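You operate a simulated robot arm through the tools that you are given. There is no shell and no other tool. Be economical: measure what you need, move in short steps, check, and stop when the job is done.

The job below is to be done with a simulated robot arm. You get a single attempt, and the scene is never put back.

JOB
Wind 20 m of thread on the grey spool.
Fine: set spool and dial before you start; when it is wound, stand it back in its cup.
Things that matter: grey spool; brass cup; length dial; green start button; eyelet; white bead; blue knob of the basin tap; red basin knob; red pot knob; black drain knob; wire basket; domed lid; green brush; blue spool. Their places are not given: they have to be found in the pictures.

It is judged by the outcome, as a careful person would: the job done as asked, and still so three seconds after it is handed in. It fails if anything else is knocked over, pushed out of place, dropped, spilled or broken.

ROBOT AND FRAMES
A 7-joint arm with a two-finger parallel gripper, fixed in place. Base frame: the origin is at the foot of the arm, x ahead of it, y to its left, z up. Units: mm, rad, N and s.
Its first joint turns from -1.152 to 1.152 rad. Payload 2.5 kg.
The TCP is the grasp point between the finger pads, 23 mm short of the fingertips. In the tool frame z runs along the fingers and y along their closing line. Largest opening 94 mm; finger width 38, thickness 10; the body of the gripper, 54 by 96 mm, starts 39 mm behind the TCP.
Orientation is told as [roll, pitch, yaw] about the base's x, y, z axes, in that order, counted from this pose: with the fingers straight down and closing along the base's y, the tool's x points along the base's -x, its y along +y and its z along -z.

CONTROLS
- The arm moves only by the tool nudge_tool. Its argument "increments" is a list of rows, each an object of numbers (a shift or turn left out is 0, a gripper value left out holds the last): "wx", "wy", "wz": the turn, a rotation vector about the base's x, y, z in rad; "tx", "ty", "tz": the shift along the base's x, y, z in mm; "grip": the opening, from 0 (shut) to 1 (fully open). In form: [{"wx": .., "wy": .., "wz": .., "tx": .., "ty": .., "tz": .., "grip": ..}, ...]. A call has 1 to 12 rows; each row shifts and turns the commanded pose from where the row before left it. Rows are played at 5 a second. More than 50 mm and 0.15 rad between two rows, or a gripper value outside its range, and nothing of the call is played. Where a pose cannot be reached the arm comes as near as it can. A force on the tool above 40 N (or 10 N above the force at the start of the call, whichever is more), or a blocked arm, ends the call early, and 0.2 s more pass. Each finger travels about 108 mm/s and halts on what it meets, pressing with about 36 N; the grip force reading is that of the motor and also rises with nothing between the fingers. The clock runs only during rows and for 0.2 s after the last one: add rows that do not move to give the fingers time. The reply holds the time, the measured pose of the TCP, the force on the tool along the base axes, the opening and the grip force, in the units named above and with some noise.
- Cameras (640 x 400 px; columns grow to the right, rows downward): "scene" is fixed at [91.6, -424.3, 506.5]; the picture's right is [0.95, -0.32, 0.00], its down [-0.29, -0.85, -0.44] and it looks along [0.14, 0.41, -0.90] (base axes); focal length 214 px, centre (320, 200). "wrist" rides on the gripper at [-39, 0, -44] in the tool frame; the picture's right is [0.00, -1.00, 0.00], its down [0.97, 0.00, -0.24] and it looks along [0.24, 0.00, 0.97] (tool axes); focal length 218 px, centre (320, 200).
- get_image(camera): a new picture of that camera. The clock stands still meanwhile.
- measure_at(camera, pixels): for up to 12 pixels [column, row] of the newest picture of that camera ("zoom" is the newest enlarged one), the place [x, y, z] in the base frame of the surface seen there, good to about 2 mm. The clock stands still meanwhile.
- zoom(camera, box): a new picture of the part [left, top, right, bottom] of that camera's present view, enlarged. The clock stands still meanwhile.
- job_done(): hands the job in; it is judged then, once.

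Work in short steps. Measure before you move; look again where a grasp or a placing could have gone wrong, and mend it. You have 80 turns and 38 pictures in all, those below and enlarged ones among them. Open the gripper and draw the arm clear of the work before you hand the job in, unless the task says otherwise; then end with one line.

The tools are called after "Request:" as a command line: name --argument value ..., lists and objects as JSON in quotes. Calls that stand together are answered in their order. nudge_tool: Moves the arm, as the interface text tells. Its arguments: {"type":"object","properties":{"increments":{"type":"array","items":{"type":"object","properties":{"wx":{"type":"number"},"wy":{"type":"number"},"wz":{"type":"number"},"tx":{"type":"number"},"ty":{"type":"number"},"tz":{"type":"number"},"grip":{"type":"number"}}}}},"required":["increments"]} The other tools are called the same way: get_image (camera) takes a picture; measure_at (camera, pixels) gives the place of the surface under pixels of a picture; zoom (camera, box) takes an enlarged picture of a part of a camera's view; job_done () hands the job in.

At the start:

```text
clock: 0.0
tcp_pos: [421.3, -14.9, 371.1]
ee_rot: [-0.002, 0.001, 0.0]
contact_force: [-0.4, -0.4, 0.3]
width: 94.0
gripper_force: 0.0
```

scene: 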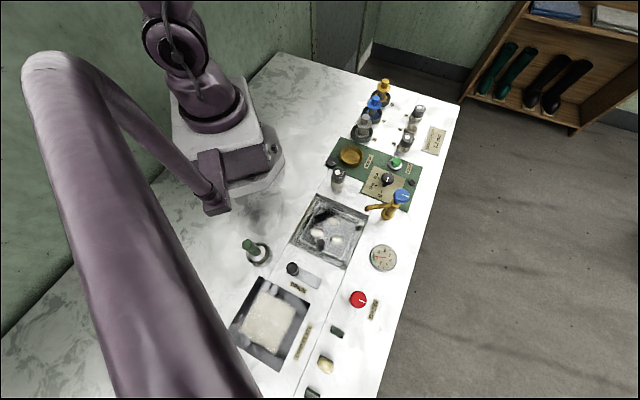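
wrist: 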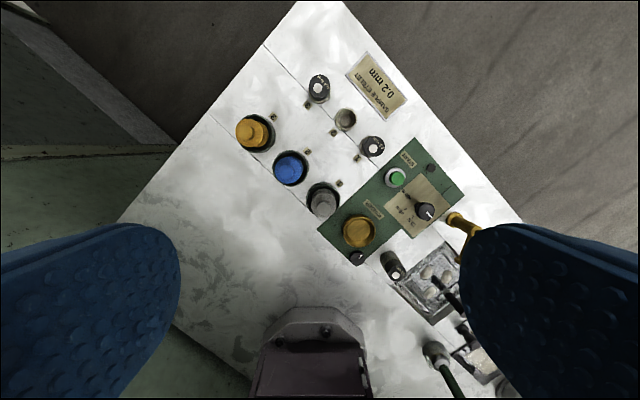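

The winder panel, spools and dial are around (370,150) in the scene picture. I zoom in to read them.

Request:
zoom --camera "scene" --box '[310, 70, 470, 170]'

Request:
zoom --camera "scene" --box '[310, 135, 438, 215]'

Request:
zoom --camera "wrist" --box '[220, 50, 476, 280]'

```text
4.00 times, centred on (390, 120) of scene
```

zoom: 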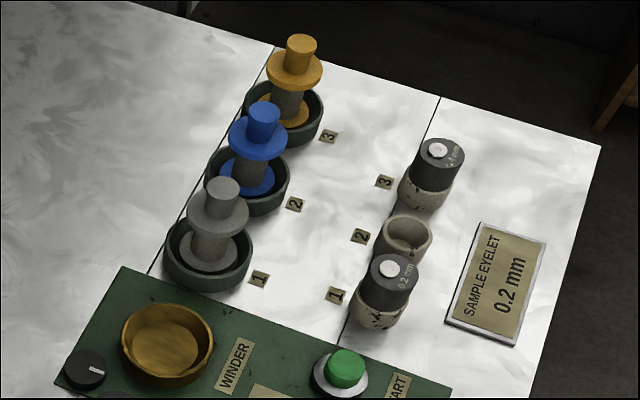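

```text
5.00 times, centred on (374, 175) of scene
```

zoom: 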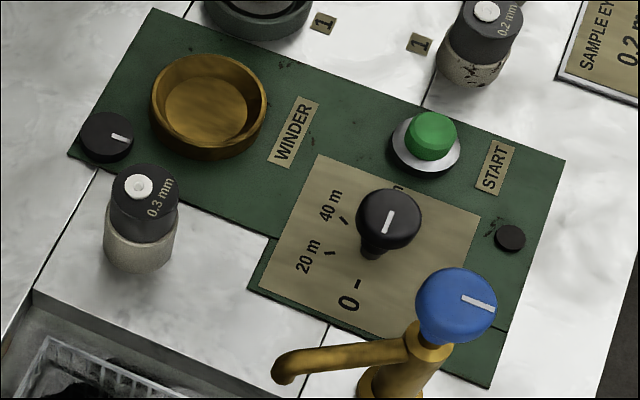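

```text
1.74 times, centred on (348, 165) of wrist
```

zoom: 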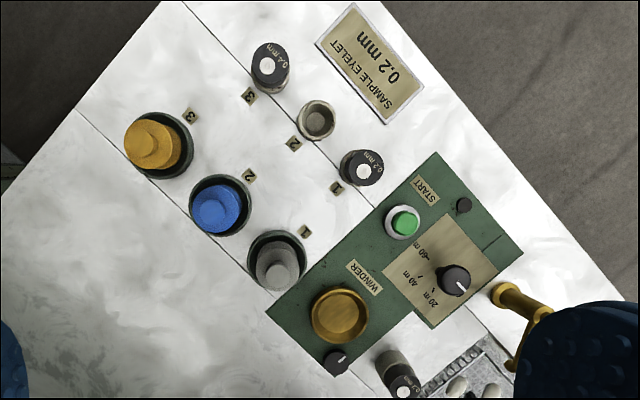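

The dial pointer, cups and button need positions. I measure them in the scene view and zoom more closely on the dial.

Request:
measure_at --camera "wrist" --pixels '[[358, 232], [396, 177], [427, 212], [322, 205], [359, 258], [290, 168], [424, 190], [344, 118], [395, 265], [372, 147]]'

Request:
zoom --camera "scene" --box '[358, 160, 422, 200]'

Request:
zoom --camera "wrist" --box '[372, 150, 468, 250]'

```text
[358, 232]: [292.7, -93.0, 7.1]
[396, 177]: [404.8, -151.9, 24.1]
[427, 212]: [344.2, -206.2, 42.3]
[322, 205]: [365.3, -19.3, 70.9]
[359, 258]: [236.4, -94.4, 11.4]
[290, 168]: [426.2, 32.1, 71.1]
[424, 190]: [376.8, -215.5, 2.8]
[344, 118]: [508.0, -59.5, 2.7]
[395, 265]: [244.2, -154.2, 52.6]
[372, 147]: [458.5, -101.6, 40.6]
```

```text
10.00 times, centred on (390, 180) of scene
```

zoom: 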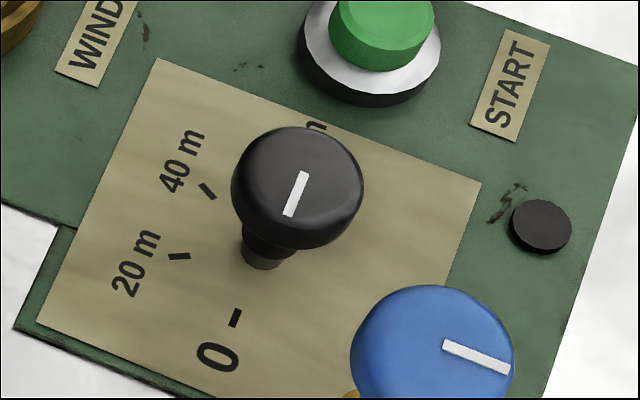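

```text
4.00 times, centred on (420, 200) of wrist
```

zoom: 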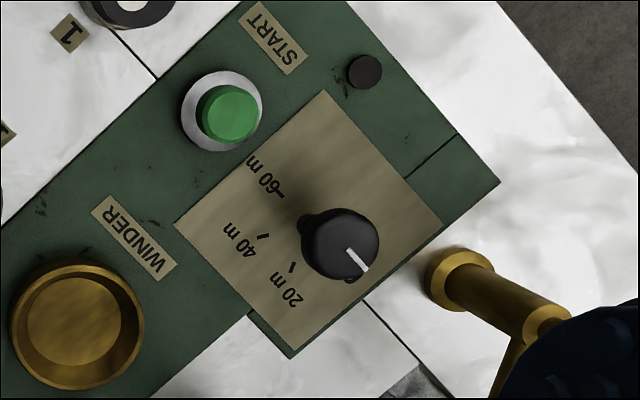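

Pointer seems to be at 0. I measure marks, pointer ends, knob edges, and brass cup rim in the newest zoom.

Request:
measure_at --camera "zoom" --pixels '[[291, 267], [263, 237], [279, 197], [347, 250], [367, 270], [375, 240], [318, 230], [228, 113], [74, 264], [75, 388], [14, 325], [140, 325]]'

Request:
measure_at --camera "scene" --pixels '[[365, 117], [364, 122], [362, 129], [361, 137], [352, 131], [373, 134], [388, 181], [380, 186], [383, 192], [378, 185], [395, 162], [403, 195]]'

```text
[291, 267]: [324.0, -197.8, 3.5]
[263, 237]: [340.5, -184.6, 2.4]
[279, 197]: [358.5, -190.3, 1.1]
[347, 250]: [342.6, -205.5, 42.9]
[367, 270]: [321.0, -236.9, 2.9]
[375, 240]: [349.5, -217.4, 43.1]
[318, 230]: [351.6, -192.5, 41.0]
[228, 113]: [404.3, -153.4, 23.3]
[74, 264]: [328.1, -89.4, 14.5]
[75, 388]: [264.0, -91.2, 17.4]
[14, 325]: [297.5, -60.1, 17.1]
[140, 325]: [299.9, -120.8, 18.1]
```

```text
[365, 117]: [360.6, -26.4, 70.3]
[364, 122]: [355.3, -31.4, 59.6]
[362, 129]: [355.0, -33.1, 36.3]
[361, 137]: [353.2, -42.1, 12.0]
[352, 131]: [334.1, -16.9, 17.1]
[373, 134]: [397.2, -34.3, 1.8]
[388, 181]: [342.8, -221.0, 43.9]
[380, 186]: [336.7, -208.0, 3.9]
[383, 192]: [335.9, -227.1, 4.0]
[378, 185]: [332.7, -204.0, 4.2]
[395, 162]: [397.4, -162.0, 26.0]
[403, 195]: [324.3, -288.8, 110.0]
```

Counter is at z≈0, panel z≈3, dial knob centre about (348,-207) top z≈43, tap knob near (324,-289,110). I go above the dial, turning the gripper about -60° so the body stays clear of the tap, for a close look.

Request:
nudge_tool --increments '[{"tx": -10.5, "ty": -27.5, "tz": -29, "wz": -0.149}, {"tx": -10.5, "ty": -27.5, "tz": -29, "wz": -0.149}, {"tx": -10.5, "ty": -27.5, "tz": -29, "wz": -0.149}, {"tx": -10.5, "ty": -27.5, "tz": -29, "wz": -0.149}, {"tx": -10.5, "ty": -27.5, "tz": -29, "wz": -0.149}, {"tx": -10.5, "ty": -27.5, "tz": -29, "wz": -0.149}, {"tx": -10.5, "ty": -27.5, "tz": -29, "wz": -0.149}, {}]'

Request:
get_image --camera "wrist"

```text
clock: 1.8
tcp_pos: [347.5, -208.5, 167.7]
ee_rot: [0.0, -0.001, -1.045]
contact_force: [0.3, -1.1, -0.6]
width: 94.2
gripper_force: 0.1
```

```text
30 pictures are left
```

wrist: 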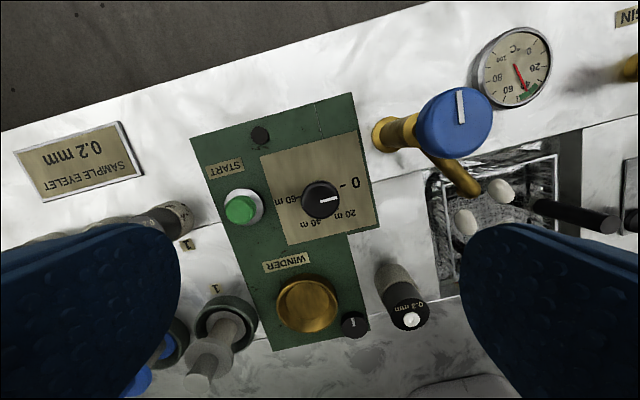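

Let me zoom the dial and measure tap edges and dial details.

Request:
measure_at --camera "wrist" --pixels '[[416, 125], [455, 90], [490, 120], [455, 155], [440, 165], [475, 188], [395, 130], [242, 209], [308, 303], [262, 135]]'

Request:
zoom --camera "wrist" --box '[256, 150, 384, 230]'

```text
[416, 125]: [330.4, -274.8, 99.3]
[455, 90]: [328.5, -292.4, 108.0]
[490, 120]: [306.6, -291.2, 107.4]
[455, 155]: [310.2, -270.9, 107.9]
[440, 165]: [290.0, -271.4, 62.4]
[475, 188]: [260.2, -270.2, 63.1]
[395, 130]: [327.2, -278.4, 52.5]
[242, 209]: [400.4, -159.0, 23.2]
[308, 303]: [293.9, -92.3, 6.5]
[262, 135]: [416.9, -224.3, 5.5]
```

```text
5.00 times, centred on (320, 190) of wrist
```

zoom: 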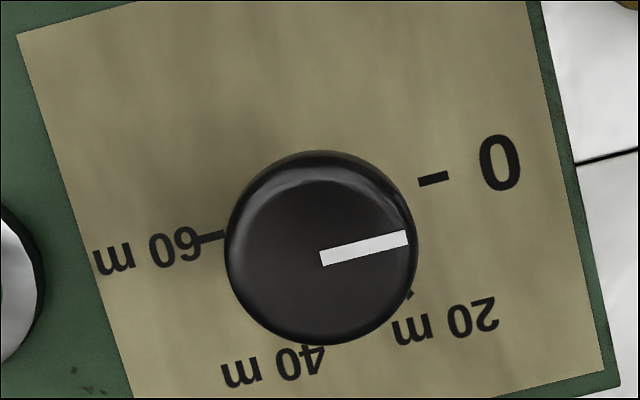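

Pointer lies exactly on 0, 60 m is opposite: scale is 60° per 20 m, clockwise, so I need a -60° turn. I measure the knob edges for its centre.

Request:
measure_at --camera "zoom" --pixels '[[245, 255], [395, 265], [320, 190], [320, 330], [320, 258], [433, 179], [210, 237], [409, 295]]'

Request:
nudge_tool --increments '[{"wz": -0.14, "grip": 0.65}, {"wz": -0.13}, {"wz": -0.13}, {}]'

```text
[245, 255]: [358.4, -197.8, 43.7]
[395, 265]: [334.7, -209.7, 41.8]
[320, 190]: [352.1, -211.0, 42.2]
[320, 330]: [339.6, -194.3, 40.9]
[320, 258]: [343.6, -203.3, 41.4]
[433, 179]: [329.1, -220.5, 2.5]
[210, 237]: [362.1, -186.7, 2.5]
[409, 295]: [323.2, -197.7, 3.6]
```

```text
clock: 2.8
tcp_pos: [348.1, -208.0, 167.0]
ee_rot: [0.0, -0.001, -1.444]
contact_force: [0.1, 0.0, 0.5]
width: 61.1
gripper_force: 0.2
```

Knob centre is about (346,-203.5). I descend to TCP z≈34 in steps.

Request:
nudge_tool --increments '[{"tx": -2, "ty": 4.5, "tz": -37}, {"tz": -33}, {"tz": -33}, {"tz": -15}, {"tz": -14}, {}]'

Request:
get_image --camera "wrist"

```text
clock: 4.2
tcp_pos: [345.5, -202.6, 36.0]
ee_rot: [0.0, 0.001, -1.442]
contact_force: [0.9, 0.4, 0.2]
width: 61.3
gripper_force: 0.0
```

```text
28 pictures are left
```

wrist: 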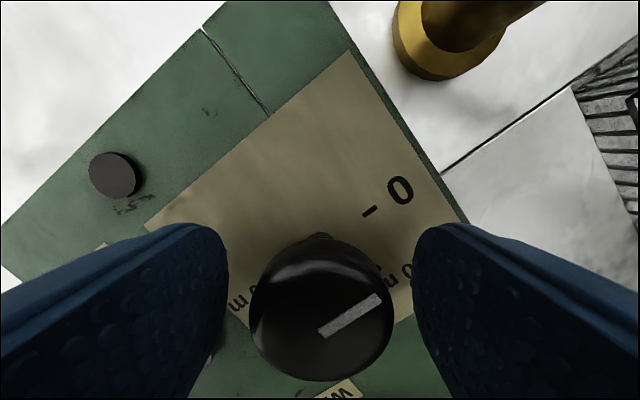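

The knob sits between the fingers. I close, then turn -60° (clockwise from above).

Request:
nudge_tool --increments '[{"grip": 0}, {}, {}]'

Request:
nudge_tool --increments '[{"wz": -0.131}, {"wz": -0.131}, {"wz": -0.131}, {"wz": -0.131}, {"wz": -0.131}, {"wz": -0.131}, {"wz": -0.131}, {"wz": -0.13}, {}]'

Request:
get_image --camera "wrist"

```text
clock: 5.0
tcp_pos: [346.2, -203.3, 35.4]
ee_rot: [-0.001, 0.001, -1.443]
contact_force: [0.3, -1.1, -2.5]
width: 31.6
gripper_force: 45.2
```

```text
clock: 6.4
tcp_pos: [347.7, -203.5, 34.7]
ee_rot: [0.005, -0.002, -2.19]
contact_force: [0.4, -1.1, -3.7]
width: 31.4
gripper_force: 45.1
stopped in row 6: the force on the tool passed its limit (the readings are from after the stop); the commanded pose is now the measured one
```

```text
27 pictures are left
```

wrist: 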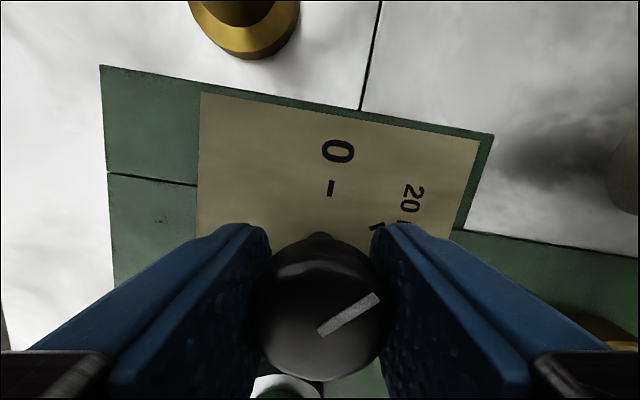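

The knob turned with the fingers by about 43° before a force stop; force has relaxed. I continue slowly with part of the remaining 0.30 rad.

Request:
nudge_tool --increments '[{"wz": -0.05}, {"wz": -0.05}, {"wz": -0.05}, {}]'

```text
clock: 7.4
tcp_pos: [348.2, -204.0, 34.6]
ee_rot: [0.007, -0.003, -2.342]
contact_force: [2.9, -3.8, -5.7]
width: 31.4
gripper_force: 44.8
```

Request:
nudge_tool --increments '[{"wz": -0.05}, {"wz": -0.05}, {"wz": -0.048}, {}]'

Request:
zoom --camera "scene" --box '[342, 150, 438, 210]'

```text
clock: 8.4
tcp_pos: [347.9, -203.9, 35.4]
ee_rot: [0.008, -0.002, -2.489]
contact_force: [9.3, -9.6, -12.1]
width: 31.5
gripper_force: 45.6
```

```text
6.67 times, centred on (390, 180) of scene
```

zoom: 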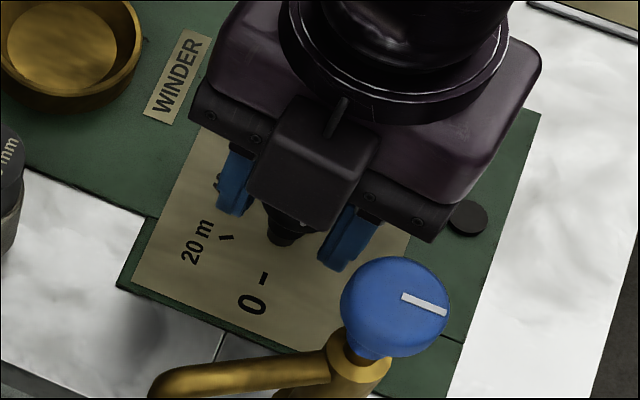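

Yaw moved -1.047 rad in total. I open and lift to check the pointer.

Request:
nudge_tool --increments '[{"grip": 0.6}, {}, {"tz": 30}, {"tz": 40}, {"tz": 40}, {}]'

Request:
zoom --camera "wrist" --box '[240, 140, 400, 240]'

```text
clock: 9.8
tcp_pos: [347.3, -203.1, 145.6]
ee_rot: [0.006, -0.002, -2.487]
contact_force: [0.1, -0.2, -0.1]
width: 56.4
gripper_force: 0.0
```

```text
4.00 times, centred on (320, 190) of wrist
```

zoom: 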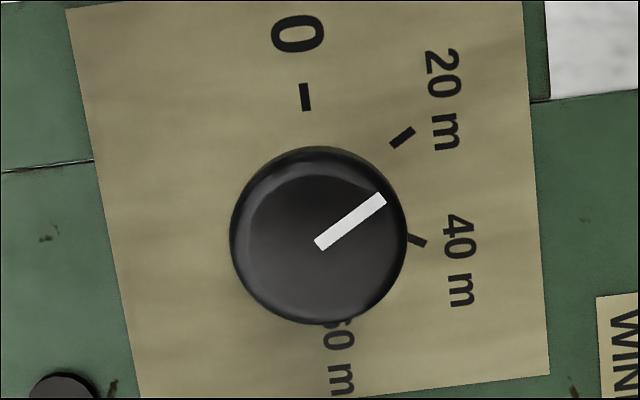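

The pointer is parallel to and in line with the 20 m tick. Now I move above the grey spool/winder cup, turning back to about yaw -1.0.

Request:
nudge_tool --increments '[{"tz": 10, "wz": 0.149}, {"ty": 15, "tz": 10, "wz": 0.149}, {"ty": 17, "tz": 10, "wz": 0.149}, {"ty": 17, "tz": 10, "wz": 0.149}, {"ty": 17, "wz": 0.149}, {"ty": 17, "wz": 0.149}, {"ty": 17, "wz": 0.149}, {"ty": 17, "wz": 0.149}, {"ty": 17, "wz": 0.149}, {"ty": 17, "wz": 0.149}, {}]'

Request:
get_image --camera "wrist"

```text
clock: 12.2
tcp_pos: [347.9, -51.3, 185.5]
ee_rot: [0.006, -0.001, -0.995]
contact_force: [-0.7, -0.2, 0.3]
width: 56.4
gripper_force: 0.1
```

```text
24 pictures are left
```

wrist: 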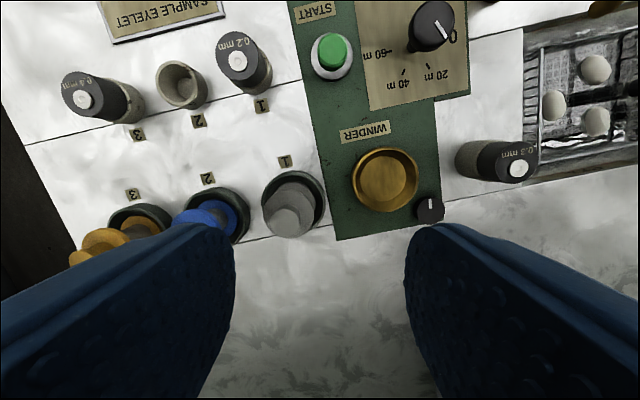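

I zoom on grey spool and brass cup to measure precisely.

Request:
zoom --camera "wrist" --box '[240, 140, 448, 270]'

Request:
zoom --camera "scene" --box '[320, 90, 416, 150]'

```text
3.08 times, centred on (344, 205) of wrist
```

zoom: 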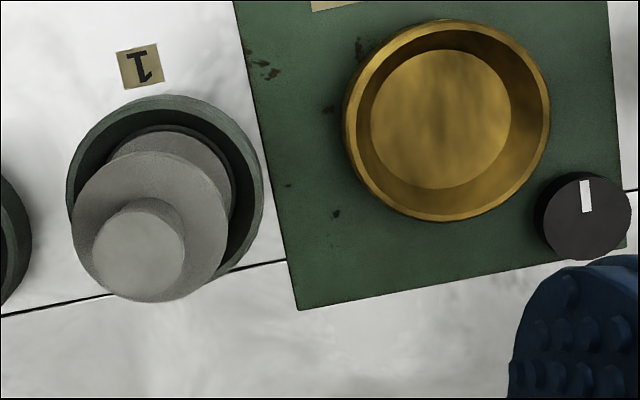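

```text
6.67 times, centred on (368, 120) of scene
```

zoom: 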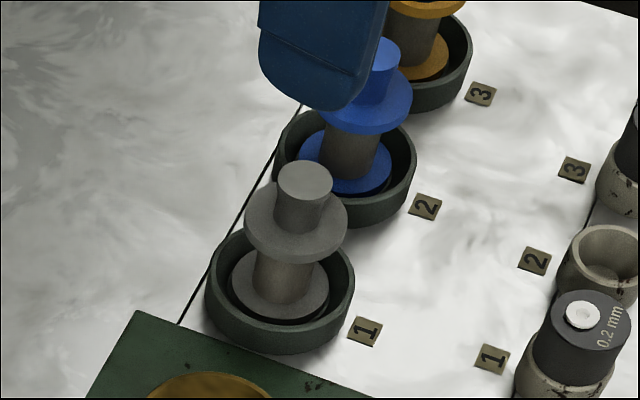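

Request:
measure_at --camera "zoom" --pixels '[[305, 180], [283, 182], [328, 182], [250, 225], [343, 215], [292, 248], [290, 225], [283, 285], [240, 290], [282, 316], [210, 270], [350, 285]]'

Request:
measure_at --camera "wrist" --pixels '[[285, 214], [385, 148], [384, 211], [354, 180], [417, 180], [384, 180], [293, 174], [324, 210], [266, 190]]'

```text
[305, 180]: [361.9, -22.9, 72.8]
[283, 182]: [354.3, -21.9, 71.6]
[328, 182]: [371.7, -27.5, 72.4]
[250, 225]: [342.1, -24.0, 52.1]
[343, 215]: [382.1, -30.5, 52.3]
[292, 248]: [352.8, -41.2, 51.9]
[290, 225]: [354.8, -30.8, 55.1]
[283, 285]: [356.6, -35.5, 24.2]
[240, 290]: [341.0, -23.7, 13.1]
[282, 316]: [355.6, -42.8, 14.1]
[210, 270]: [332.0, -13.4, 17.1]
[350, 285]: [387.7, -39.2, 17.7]
```

```text
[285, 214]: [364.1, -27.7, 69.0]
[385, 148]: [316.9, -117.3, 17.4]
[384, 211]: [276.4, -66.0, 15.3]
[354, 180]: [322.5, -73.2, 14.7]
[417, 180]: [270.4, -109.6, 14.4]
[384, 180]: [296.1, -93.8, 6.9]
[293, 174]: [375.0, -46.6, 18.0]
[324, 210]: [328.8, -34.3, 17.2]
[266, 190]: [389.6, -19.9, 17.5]
```

Spool axis ≈ (362,-24), handle z 52–72; brass cup centre ≈ (296.5,-91.5), floor z≈7. I move over the spool and lower to TCP z≈78 so fingertips are just above the flange.

Request:
nudge_tool --increments '[{"tx": 7, "ty": 13.5}, {"tx": 7, "ty": 13.5}, {"tz": -35}, {"tz": -35}, {"tz": -20}, {"tz": -17}, {}]'

Request:
get_image --camera "wrist"

```text
clock: 13.8
tcp_pos: [362.5, -25.6, 78.0]
ee_rot: [0.006, -0.002, -0.998]
contact_force: [0.2, 0.2, -0.6]
width: 56.4
gripper_force: 0.1
```

```text
21 pictures are left
```

wrist: 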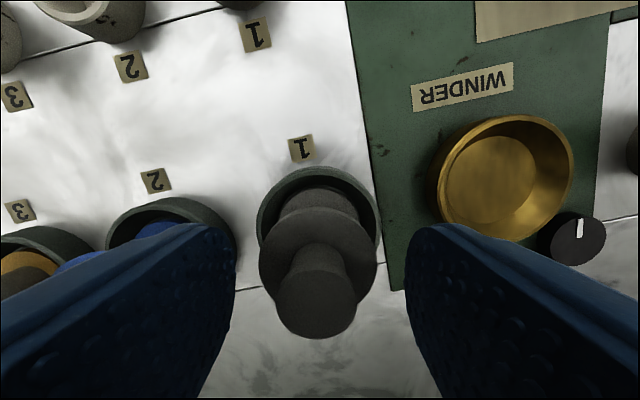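

Handle is centred between the fingers; I close and lift a little.

Request:
nudge_tool --increments '[{"grip": 0}, {}, {}, {}]'

Request:
nudge_tool --increments '[{"tz": 15}, {"tz": 15}, {"tz": 10}, {}]'

Request:
get_image --camera "wrist"

```text
clock: 14.8
tcp_pos: [361.8, -26.2, 78.8]
ee_rot: [0.005, -0.001, -0.999]
contact_force: [0.2, 0.4, 0.1]
width: 21.5
gripper_force: 35.7
```

```text
clock: 15.8
tcp_pos: [362.1, -24.5, 118.2]
ee_rot: [0.004, -0.003, -0.998]
contact_force: [0.0, 0.0, -0.1]
width: 21.6
gripper_force: 36.3
```

```text
20 pictures are left
```

wrist: 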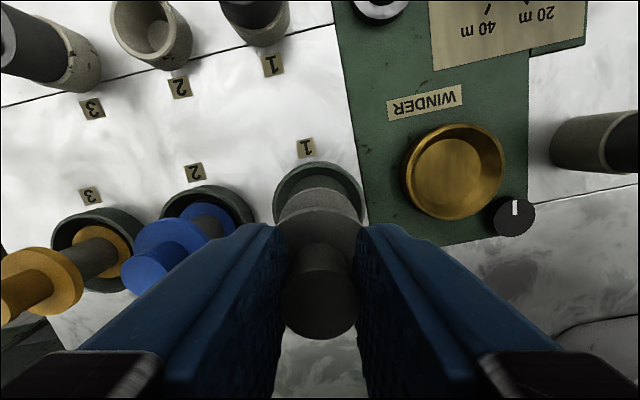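

Spool is lifted. I carry it over the brass cup.

Request:
nudge_tool --increments '[{"tx": -22, "ty": -22}, {"tx": -22, "ty": -22}, {"tx": -21.5, "ty": -22.5}, {}, {}]'

Request:
get_image --camera "wrist"

Request:
zoom --camera "scene" --box '[310, 120, 406, 180]'

```text
clock: 17.0
tcp_pos: [295.5, -91.6, 117.7]
ee_rot: [0.007, -0.002, -0.998]
contact_force: [0.1, -0.8, 0.2]
width: 21.4
gripper_force: 36.2
```

```text
19 pictures are left
```

wrist: 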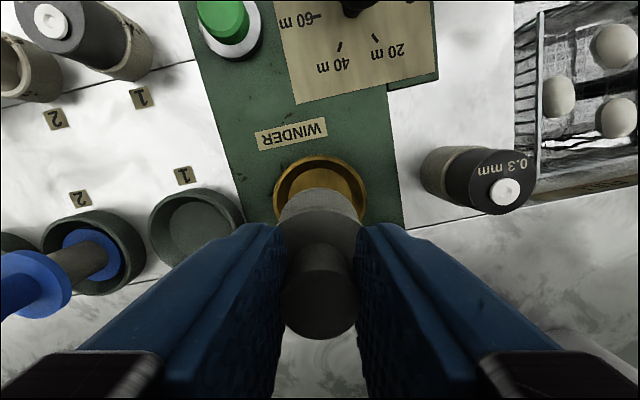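

```text
6.67 times, centred on (358, 150) of scene
```

zoom: 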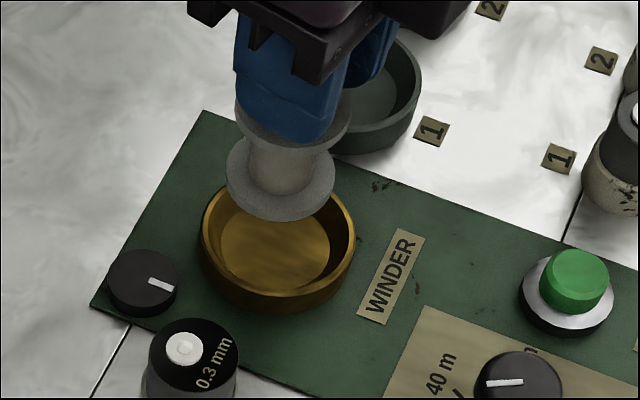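

Aligned. I lower gently to TCP ≈ 82, then in small steps watching force.

Request:
nudge_tool --increments '[{"tx": 0.7, "tz": -18}, {"tz": -14}, {}]'

Request:
nudge_tool --increments '[{"tz": -2}, {"tz": -2}, {"tz": -2}, {}]'

```text
clock: 17.8
tcp_pos: [297.7, -92.7, 85.7]
ee_rot: [0.005, -0.002, -0.997]
contact_force: [0.3, 0.0, -1.0]
width: 21.7
gripper_force: 36.1
```

```text
clock: 18.8
tcp_pos: [298.3, -92.5, 79.5]
ee_rot: [0.008, -0.003, -0.999]
contact_force: [2.7, -4.3, 3.9]
width: 21.1
gripper_force: 35.9
```

A light contact shows (about 6 N). I check whether it sits on the floor.

Request:
zoom --camera "scene" --box '[310, 120, 406, 180]'

Request:
nudge_tool --increments '[{"tz": -1}, {}]'

```text
6.67 times, centred on (358, 150) of scene
```

zoom: 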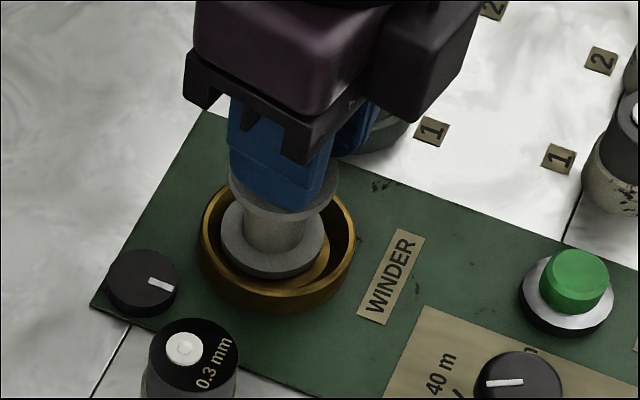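

```text
clock: 19.4
tcp_pos: [296.7, -91.3, 79.5]
ee_rot: [0.007, -0.005, -0.999]
contact_force: [4.7, -8.8, 8.8]
width: 21.5
gripper_force: 36.0
```

The spool leans toward the cup's far-left wall (force pushes +x,-y). I raise a bit, shift (+2,-3.5), and lower again.

Request:
nudge_tool --increments '[{"tz": 3}, {"tx": 2, "ty": -3.5}, {"tz": -2}, {}]'

Request:
zoom --camera "scene" --box '[326, 130, 390, 170]'

```text
clock: 20.4
tcp_pos: [299.0, -96.5, 80.1]
ee_rot: [0.005, 0.0, -0.999]
contact_force: [-1.0, 0.0, -0.9]
width: 21.5
gripper_force: 35.8
```

```text
10.00 times, centred on (358, 150) of scene
```

zoom: 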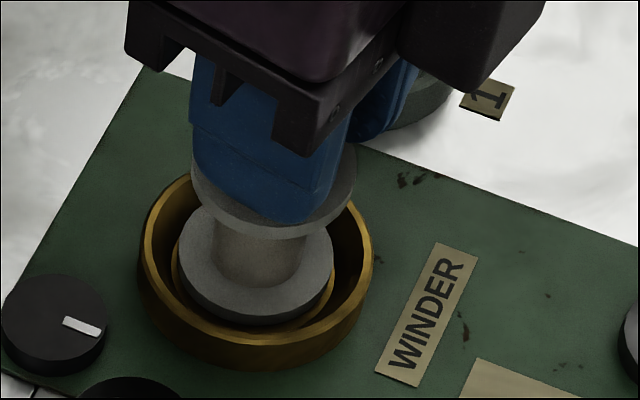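

Now no contact; spool is nearly centred. Lowering by 1 mm steps.

Request:
nudge_tool --increments '[{"tx": 1, "tz": -1}, {"tz": -1}, {}]'

Request:
nudge_tool --increments '[{"tz": -1}, {}]'

```text
clock: 21.2
tcp_pos: [300.0, -94.7, 77.4]
ee_rot: [0.004, -0.001, -0.999]
contact_force: [-0.7, 0.9, 0.5]
width: 21.5
gripper_force: 35.6
```

```text
clock: 21.8
tcp_pos: [300.8, -93.7, 77.9]
ee_rot: [0.008, 0.0, -1.0]
contact_force: [-1.3, 2.5, 19.1]
width: 21.7
gripper_force: 36.0
```

Clean vertical contact now: it's on the floor. I ease up, release and lift clear.

Request:
nudge_tool --increments '[{"tz": 1}, {"grip": 0.6}, {}, {}, {"tz": 30}, {"tz": 40}, {}]'

Request:
zoom --camera "scene" --box '[310, 120, 422, 190]'

Request:
get_image --camera "wrist"

```text
clock: 23.4
tcp_pos: [299.7, -94.4, 148.9]
ee_rot: [0.004, 0.001, -0.997]
contact_force: [-0.1, -0.2, -0.3]
width: 56.2
gripper_force: 0.0
```

```text
5.71 times, centred on (366, 155) of scene
```

zoom: 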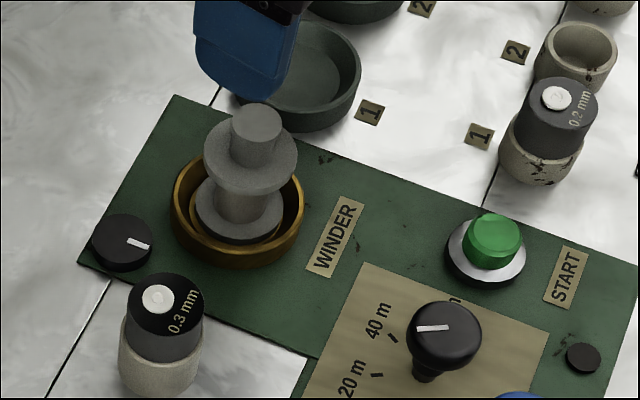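

```text
14 pictures are left
```

wrist: 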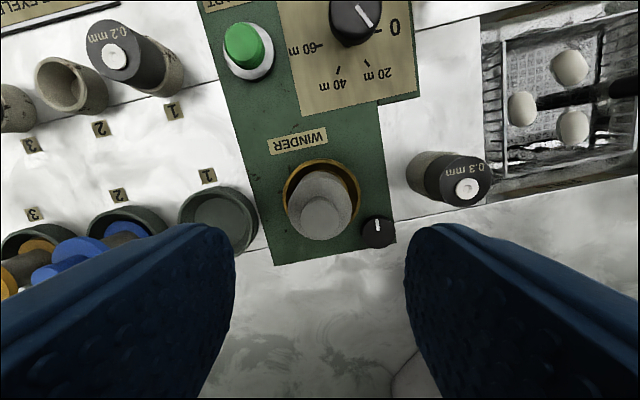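

Spool stands in the brass cup. Next I move above the green button with shut fingers, checking the dial and button on the way.

Request:
nudge_tool --increments '[{"tx": 34, "ty": -20, "grip": 0}, {"tx": 34, "ty": -20}, {"tx": 34, "ty": -20.5}, {}, {}]'

Request:
get_image --camera "wrist"

Request:
zoom --camera "wrist" --box '[256, 60, 480, 200]'

```text
clock: 24.6
tcp_pos: [400.3, -155.5, 148.4]
ee_rot: [0.007, -0.002, -0.997]
contact_force: [-0.1, 1.1, -0.7]
width: 0.1
gripper_force: 35.9
```

```text
13 pictures are left
```

wrist: 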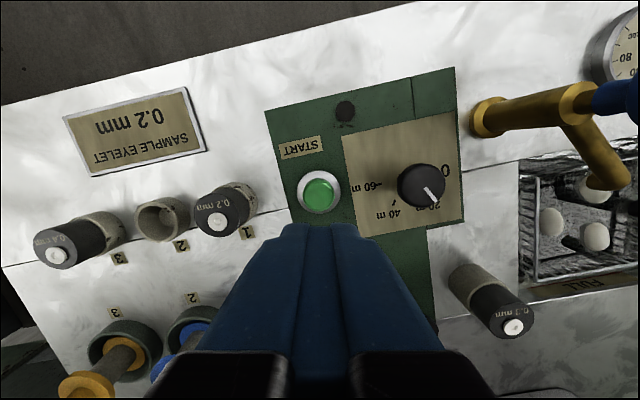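

```text
2.86 times, centred on (368, 130) of wrist
```

zoom: 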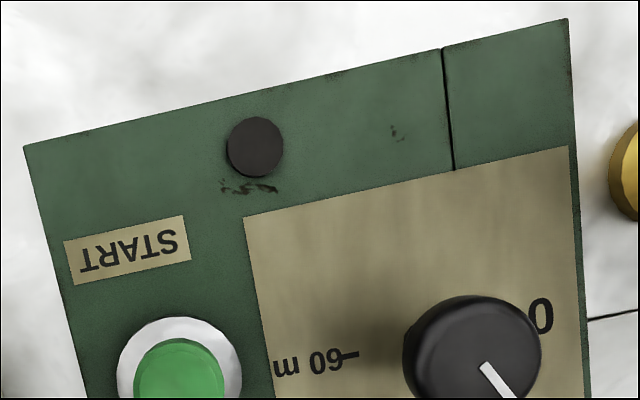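

The dial still points to 20 m. I measure the button top before pressing.

Request:
measure_at --camera "wrist" --pixels '[[318, 196], [308, 196], [330, 194], [318, 184], [318, 208]]'

```text
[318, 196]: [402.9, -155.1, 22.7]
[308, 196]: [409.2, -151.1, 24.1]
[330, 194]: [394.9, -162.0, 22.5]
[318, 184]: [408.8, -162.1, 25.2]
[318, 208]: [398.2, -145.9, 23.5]
```

Button centre (403,-155,24). I descend to just above it, then press in small steps.

Request:
nudge_tool --increments '[{"tx": 2.3, "ty": 0.5, "tz": -45}, {"tz": -35}, {"tz": -17}, {}]'

Request:
nudge_tool --increments '[{"tz": -2}, {"tz": -2}, {"tz": -2}, {}]'

```text
clock: 25.6
tcp_pos: [404.9, -154.9, 52.0]
ee_rot: [0.005, -0.001, -0.999]
contact_force: [0.8, 0.2, 0.1]
width: 0.0
gripper_force: 36.3
```

```text
clock: 26.6
tcp_pos: [404.2, -155.8, 45.6]
ee_rot: [0.005, -0.001, -0.999]
contact_force: [-0.4, 0.2, 1.0]
width: 0.1
gripper_force: 36.0
```

Request:
nudge_tool --increments '[{"tz": -1.5}, {"tz": -1.5}, {}]'

Request:
zoom --camera "scene" --box '[310, 120, 422, 190]'

```text
clock: 27.4
tcp_pos: [405.0, -155.4, 41.0]
ee_rot: [0.006, -0.002, -0.997]
contact_force: [1.0, -0.2, 2.2]
width: 0.0
gripper_force: 35.4
```

```text
5.71 times, centred on (366, 155) of scene
```

zoom: 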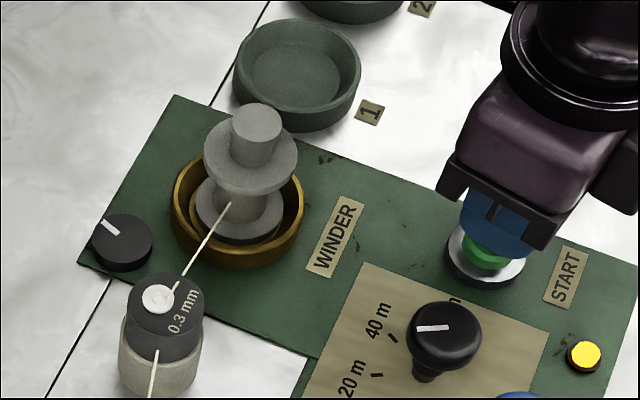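

It's running: the lamp is yellow and thread runs from the eyelet to the spool. I lift off the button and wait.

Request:
nudge_tool --increments '[{"tz": 20}, {"tz": 40}, {"tz": 40}, {}, {}, {}, {}, {}, {}, {}, {}, {}]'

Request:
nudge_tool --increments '[{}, {}, {}, {}, {}, {}, {}, {}, {}, {}, {}, {}]'

Request:
zoom --camera "scene" --box '[310, 120, 422, 190]'

```text
clock: 30.0
tcp_pos: [403.5, -155.6, 143.9]
ee_rot: [0.006, -0.002, -0.999]
contact_force: [-0.2, 0.3, 0.1]
width: 0.0
gripper_force: 36.3
```

```text
clock: 32.6
tcp_pos: [404.4, -155.1, 143.6]
ee_rot: [0.007, -0.002, -0.998]
contact_force: [0.0, -1.0, 0.3]
width: 0.1
gripper_force: 35.5
```

```text
5.71 times, centred on (366, 155) of scene
```

zoom: 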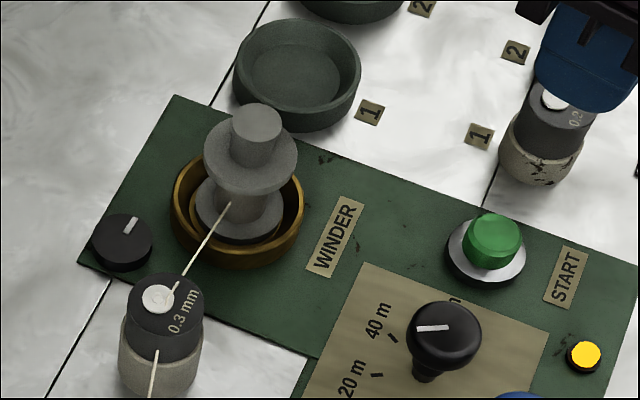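

Still running (lamp yellow). I keep waiting.

Request:
nudge_tool --increments '[{}, {}, {}, {}, {}, {}, {}, {}, {}, {}, {}, {}]'

Request:
nudge_tool --increments '[{}, {}, {}, {}, {}, {}, {}, {}, {}, {}, {}, {}]'

Request:
nudge_tool --increments '[{}, {}, {}, {}, {}, {}, {}, {}, {}, {}, {}, {}]'

Request:
nudge_tool --increments '[{}, {}, {}, {}, {}, {}, {}, {}, {}, {}, {}, {}]'

Request:
zoom --camera "scene" --box '[310, 120, 422, 190]'

```text
clock: 35.2
tcp_pos: [404.4, -155.0, 142.8]
ee_rot: [0.005, -0.002, -0.999]
contact_force: [1.2, 0.8, -0.8]
width: 0.0
gripper_force: 35.6
```

```text
clock: 37.8
tcp_pos: [404.3, -156.7, 143.8]
ee_rot: [0.006, -0.001, -0.998]
contact_force: [-0.1, 0.0, -0.2]
width: 0.0
gripper_force: 36.1
```

```text
clock: 40.4
tcp_pos: [405.7, -155.5, 142.2]
ee_rot: [0.006, -0.001, -0.998]
contact_force: [0.5, 0.6, -0.4]
width: 0.0
gripper_force: 36.2
```

```text
clock: 43.0
tcp_pos: [404.9, -155.5, 142.8]
ee_rot: [0.005, -0.001, -0.999]
contact_force: [-0.5, 0.3, -0.3]
width: 0.0
gripper_force: 36.0
```

```text
5.71 times, centred on (366, 155) of scene
```

zoom: 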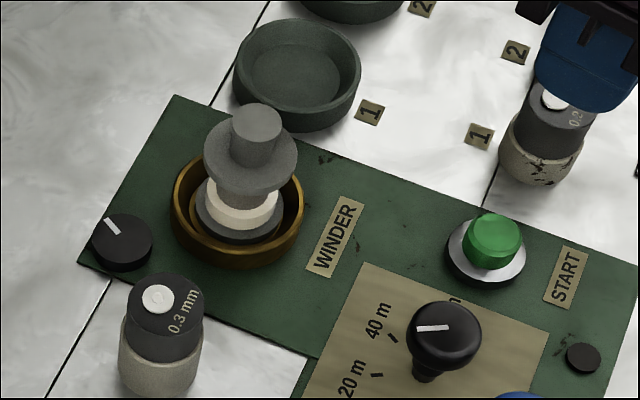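

Lamp is off, thread cut and wound on the spool. I open and return above the spool.

Request:
nudge_tool --increments '[{"tx": -35, "ty": 20.5}, {"tx": -35, "ty": 20.5, "grip": 0.6}, {"tx": -34.5, "ty": 20.5}, {}, {}]'

Request:
get_image --camera "wrist"

Request:
measure_at --camera "scene" --pixels '[[355, 141], [361, 133], [353, 161]]'

```text
clock: 44.2
tcp_pos: [299.5, -94.3, 142.5]
ee_rot: [0.004, -0.001, -0.998]
contact_force: [-0.3, 1.0, 0.2]
width: 56.6
gripper_force: 0.0
```

```text
8 pictures are left
```

wrist: 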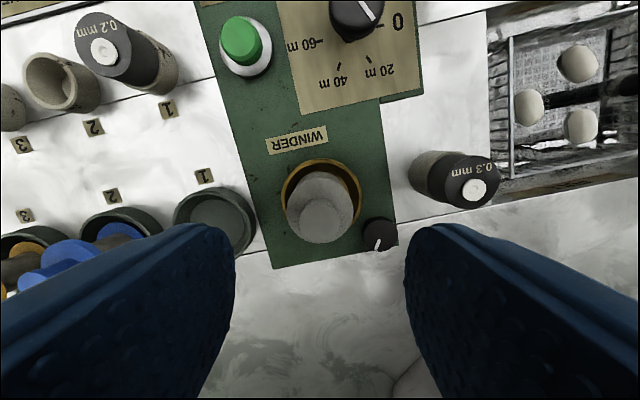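

```text
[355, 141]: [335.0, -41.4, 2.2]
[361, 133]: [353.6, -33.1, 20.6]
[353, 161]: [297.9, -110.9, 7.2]
```

The handle is in the centre column (323,218). I descend to TCP 78.5 and grip.

Request:
nudge_tool --increments '[{"tz": -30}, {"tz": -20}, {"tz": -14}, {}, {"grip": 0}, {}, {}, {}]'

Request:
nudge_tool --increments '[{"tz": 10}, {"tz": 15}, {"tz": 15}, {}]'

```text
clock: 46.0
tcp_pos: [299.2, -94.3, 79.9]
ee_rot: [0.006, -0.002, -0.998]
contact_force: [0.3, 0.7, 1.0]
width: 21.3
gripper_force: 36.0
```

```text
clock: 47.0
tcp_pos: [298.6, -94.5, 118.2]
ee_rot: [0.005, -0.001, -0.998]
contact_force: [-0.4, -1.2, -0.1]
width: 21.3
gripper_force: 36.2
```

Held (21 mm). I carry it back to the place it was picked from, (362,-25.3).

Request:
nudge_tool --increments '[{"tx": 21, "ty": 23}, {"tx": 21, "ty": 23}, {"tx": 20.5, "ty": 23}, {}, {}]'

Request:
zoom --camera "scene" --box '[320, 90, 416, 150]'

```text
clock: 48.2
tcp_pos: [359.7, -24.8, 117.9]
ee_rot: [0.006, -0.002, -0.999]
contact_force: [-0.7, 0.2, 0.0]
width: 21.4
gripper_force: 35.4
```

```text
6.67 times, centred on (368, 120) of scene
```

zoom: 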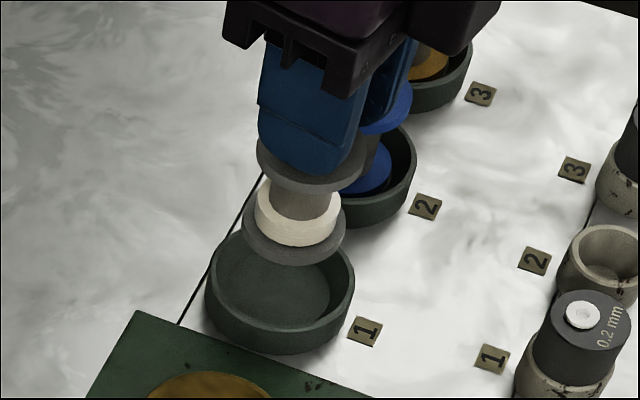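

Over its cup. Lowering, then small steps to touch.

Request:
nudge_tool --increments '[{"tx": 1, "tz": -18}, {"tz": -16}, {}]'

Request:
nudge_tool --increments '[{"tz": -1.5}, {"tz": -1.5}, {"tz": -1}, {}]'

```text
clock: 49.0
tcp_pos: [362.7, -25.3, 84.3]
ee_rot: [0.004, -0.003, -0.998]
contact_force: [-0.1, 0.6, -0.7]
width: 21.4
gripper_force: 35.9
```

```text
clock: 50.0
tcp_pos: [363.6, -24.9, 80.9]
ee_rot: [0.004, -0.003, -1.0]
contact_force: [0.8, 0.9, 0.4]
width: 21.6
gripper_force: 36.0
```

Request:
nudge_tool --increments '[{"tz": -1}, {}]'

Request:
nudge_tool --increments '[{"tz": -1}, {}]'

```text
clock: 50.6
tcp_pos: [362.0, -25.4, 79.1]
ee_rot: [0.005, -0.003, -0.998]
contact_force: [-0.3, 0.2, -0.3]
width: 21.3
gripper_force: 35.3
```

```text
clock: 51.2
tcp_pos: [363.5, -24.3, 78.5]
ee_rot: [0.004, -0.001, -0.997]
contact_force: [-1.7, 0.0, 7.1]
width: 21.3
gripper_force: 36.4
```

Vertical contact of 7 N: it stands on the cup floor. I release and lift clear.

Request:
nudge_tool --increments '[{"tz": 0.3}, {"grip": 0.6}, {}, {}, {"tz": 30}, {"tz": 40}, {"tz": 45}, {"tx": -40, "tz": 20}, {"tx": -40}, {}]'

Request:
zoom --camera "scene" --box '[310, 90, 438, 170]'

Request:
get_image --camera "scene"

```text
clock: 53.4
tcp_pos: [283.6, -26.6, 213.9]
ee_rot: [0.005, -0.003, -0.999]
contact_force: [0.1, 0.2, 0.0]
width: 56.4
gripper_force: 0.0
```

```text
5.00 times, centred on (374, 130) of scene
```

zoom: 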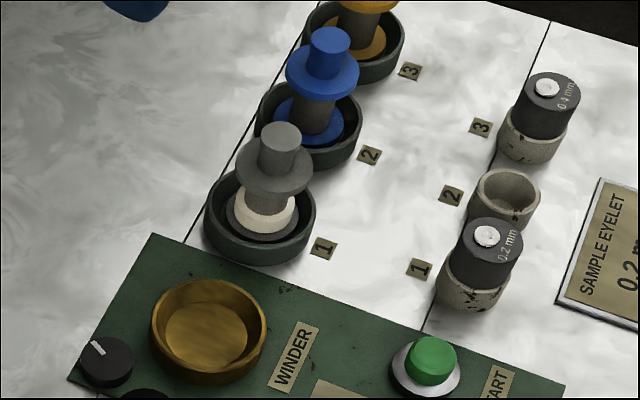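

```text
5 pictures are left
```

scene: 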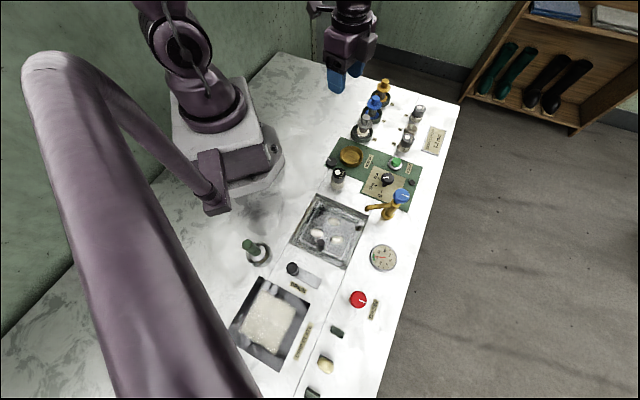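

The wound grey spool stands in cup 1, the lamp is off, and nothing else has moved. The arm is clear, so I hand it in.

Request:
job_done

```text
The job is handed in.
```

The grey spool is wound with thread at the 20 m dial setting and stands back in its own cup; nothing else was moved.
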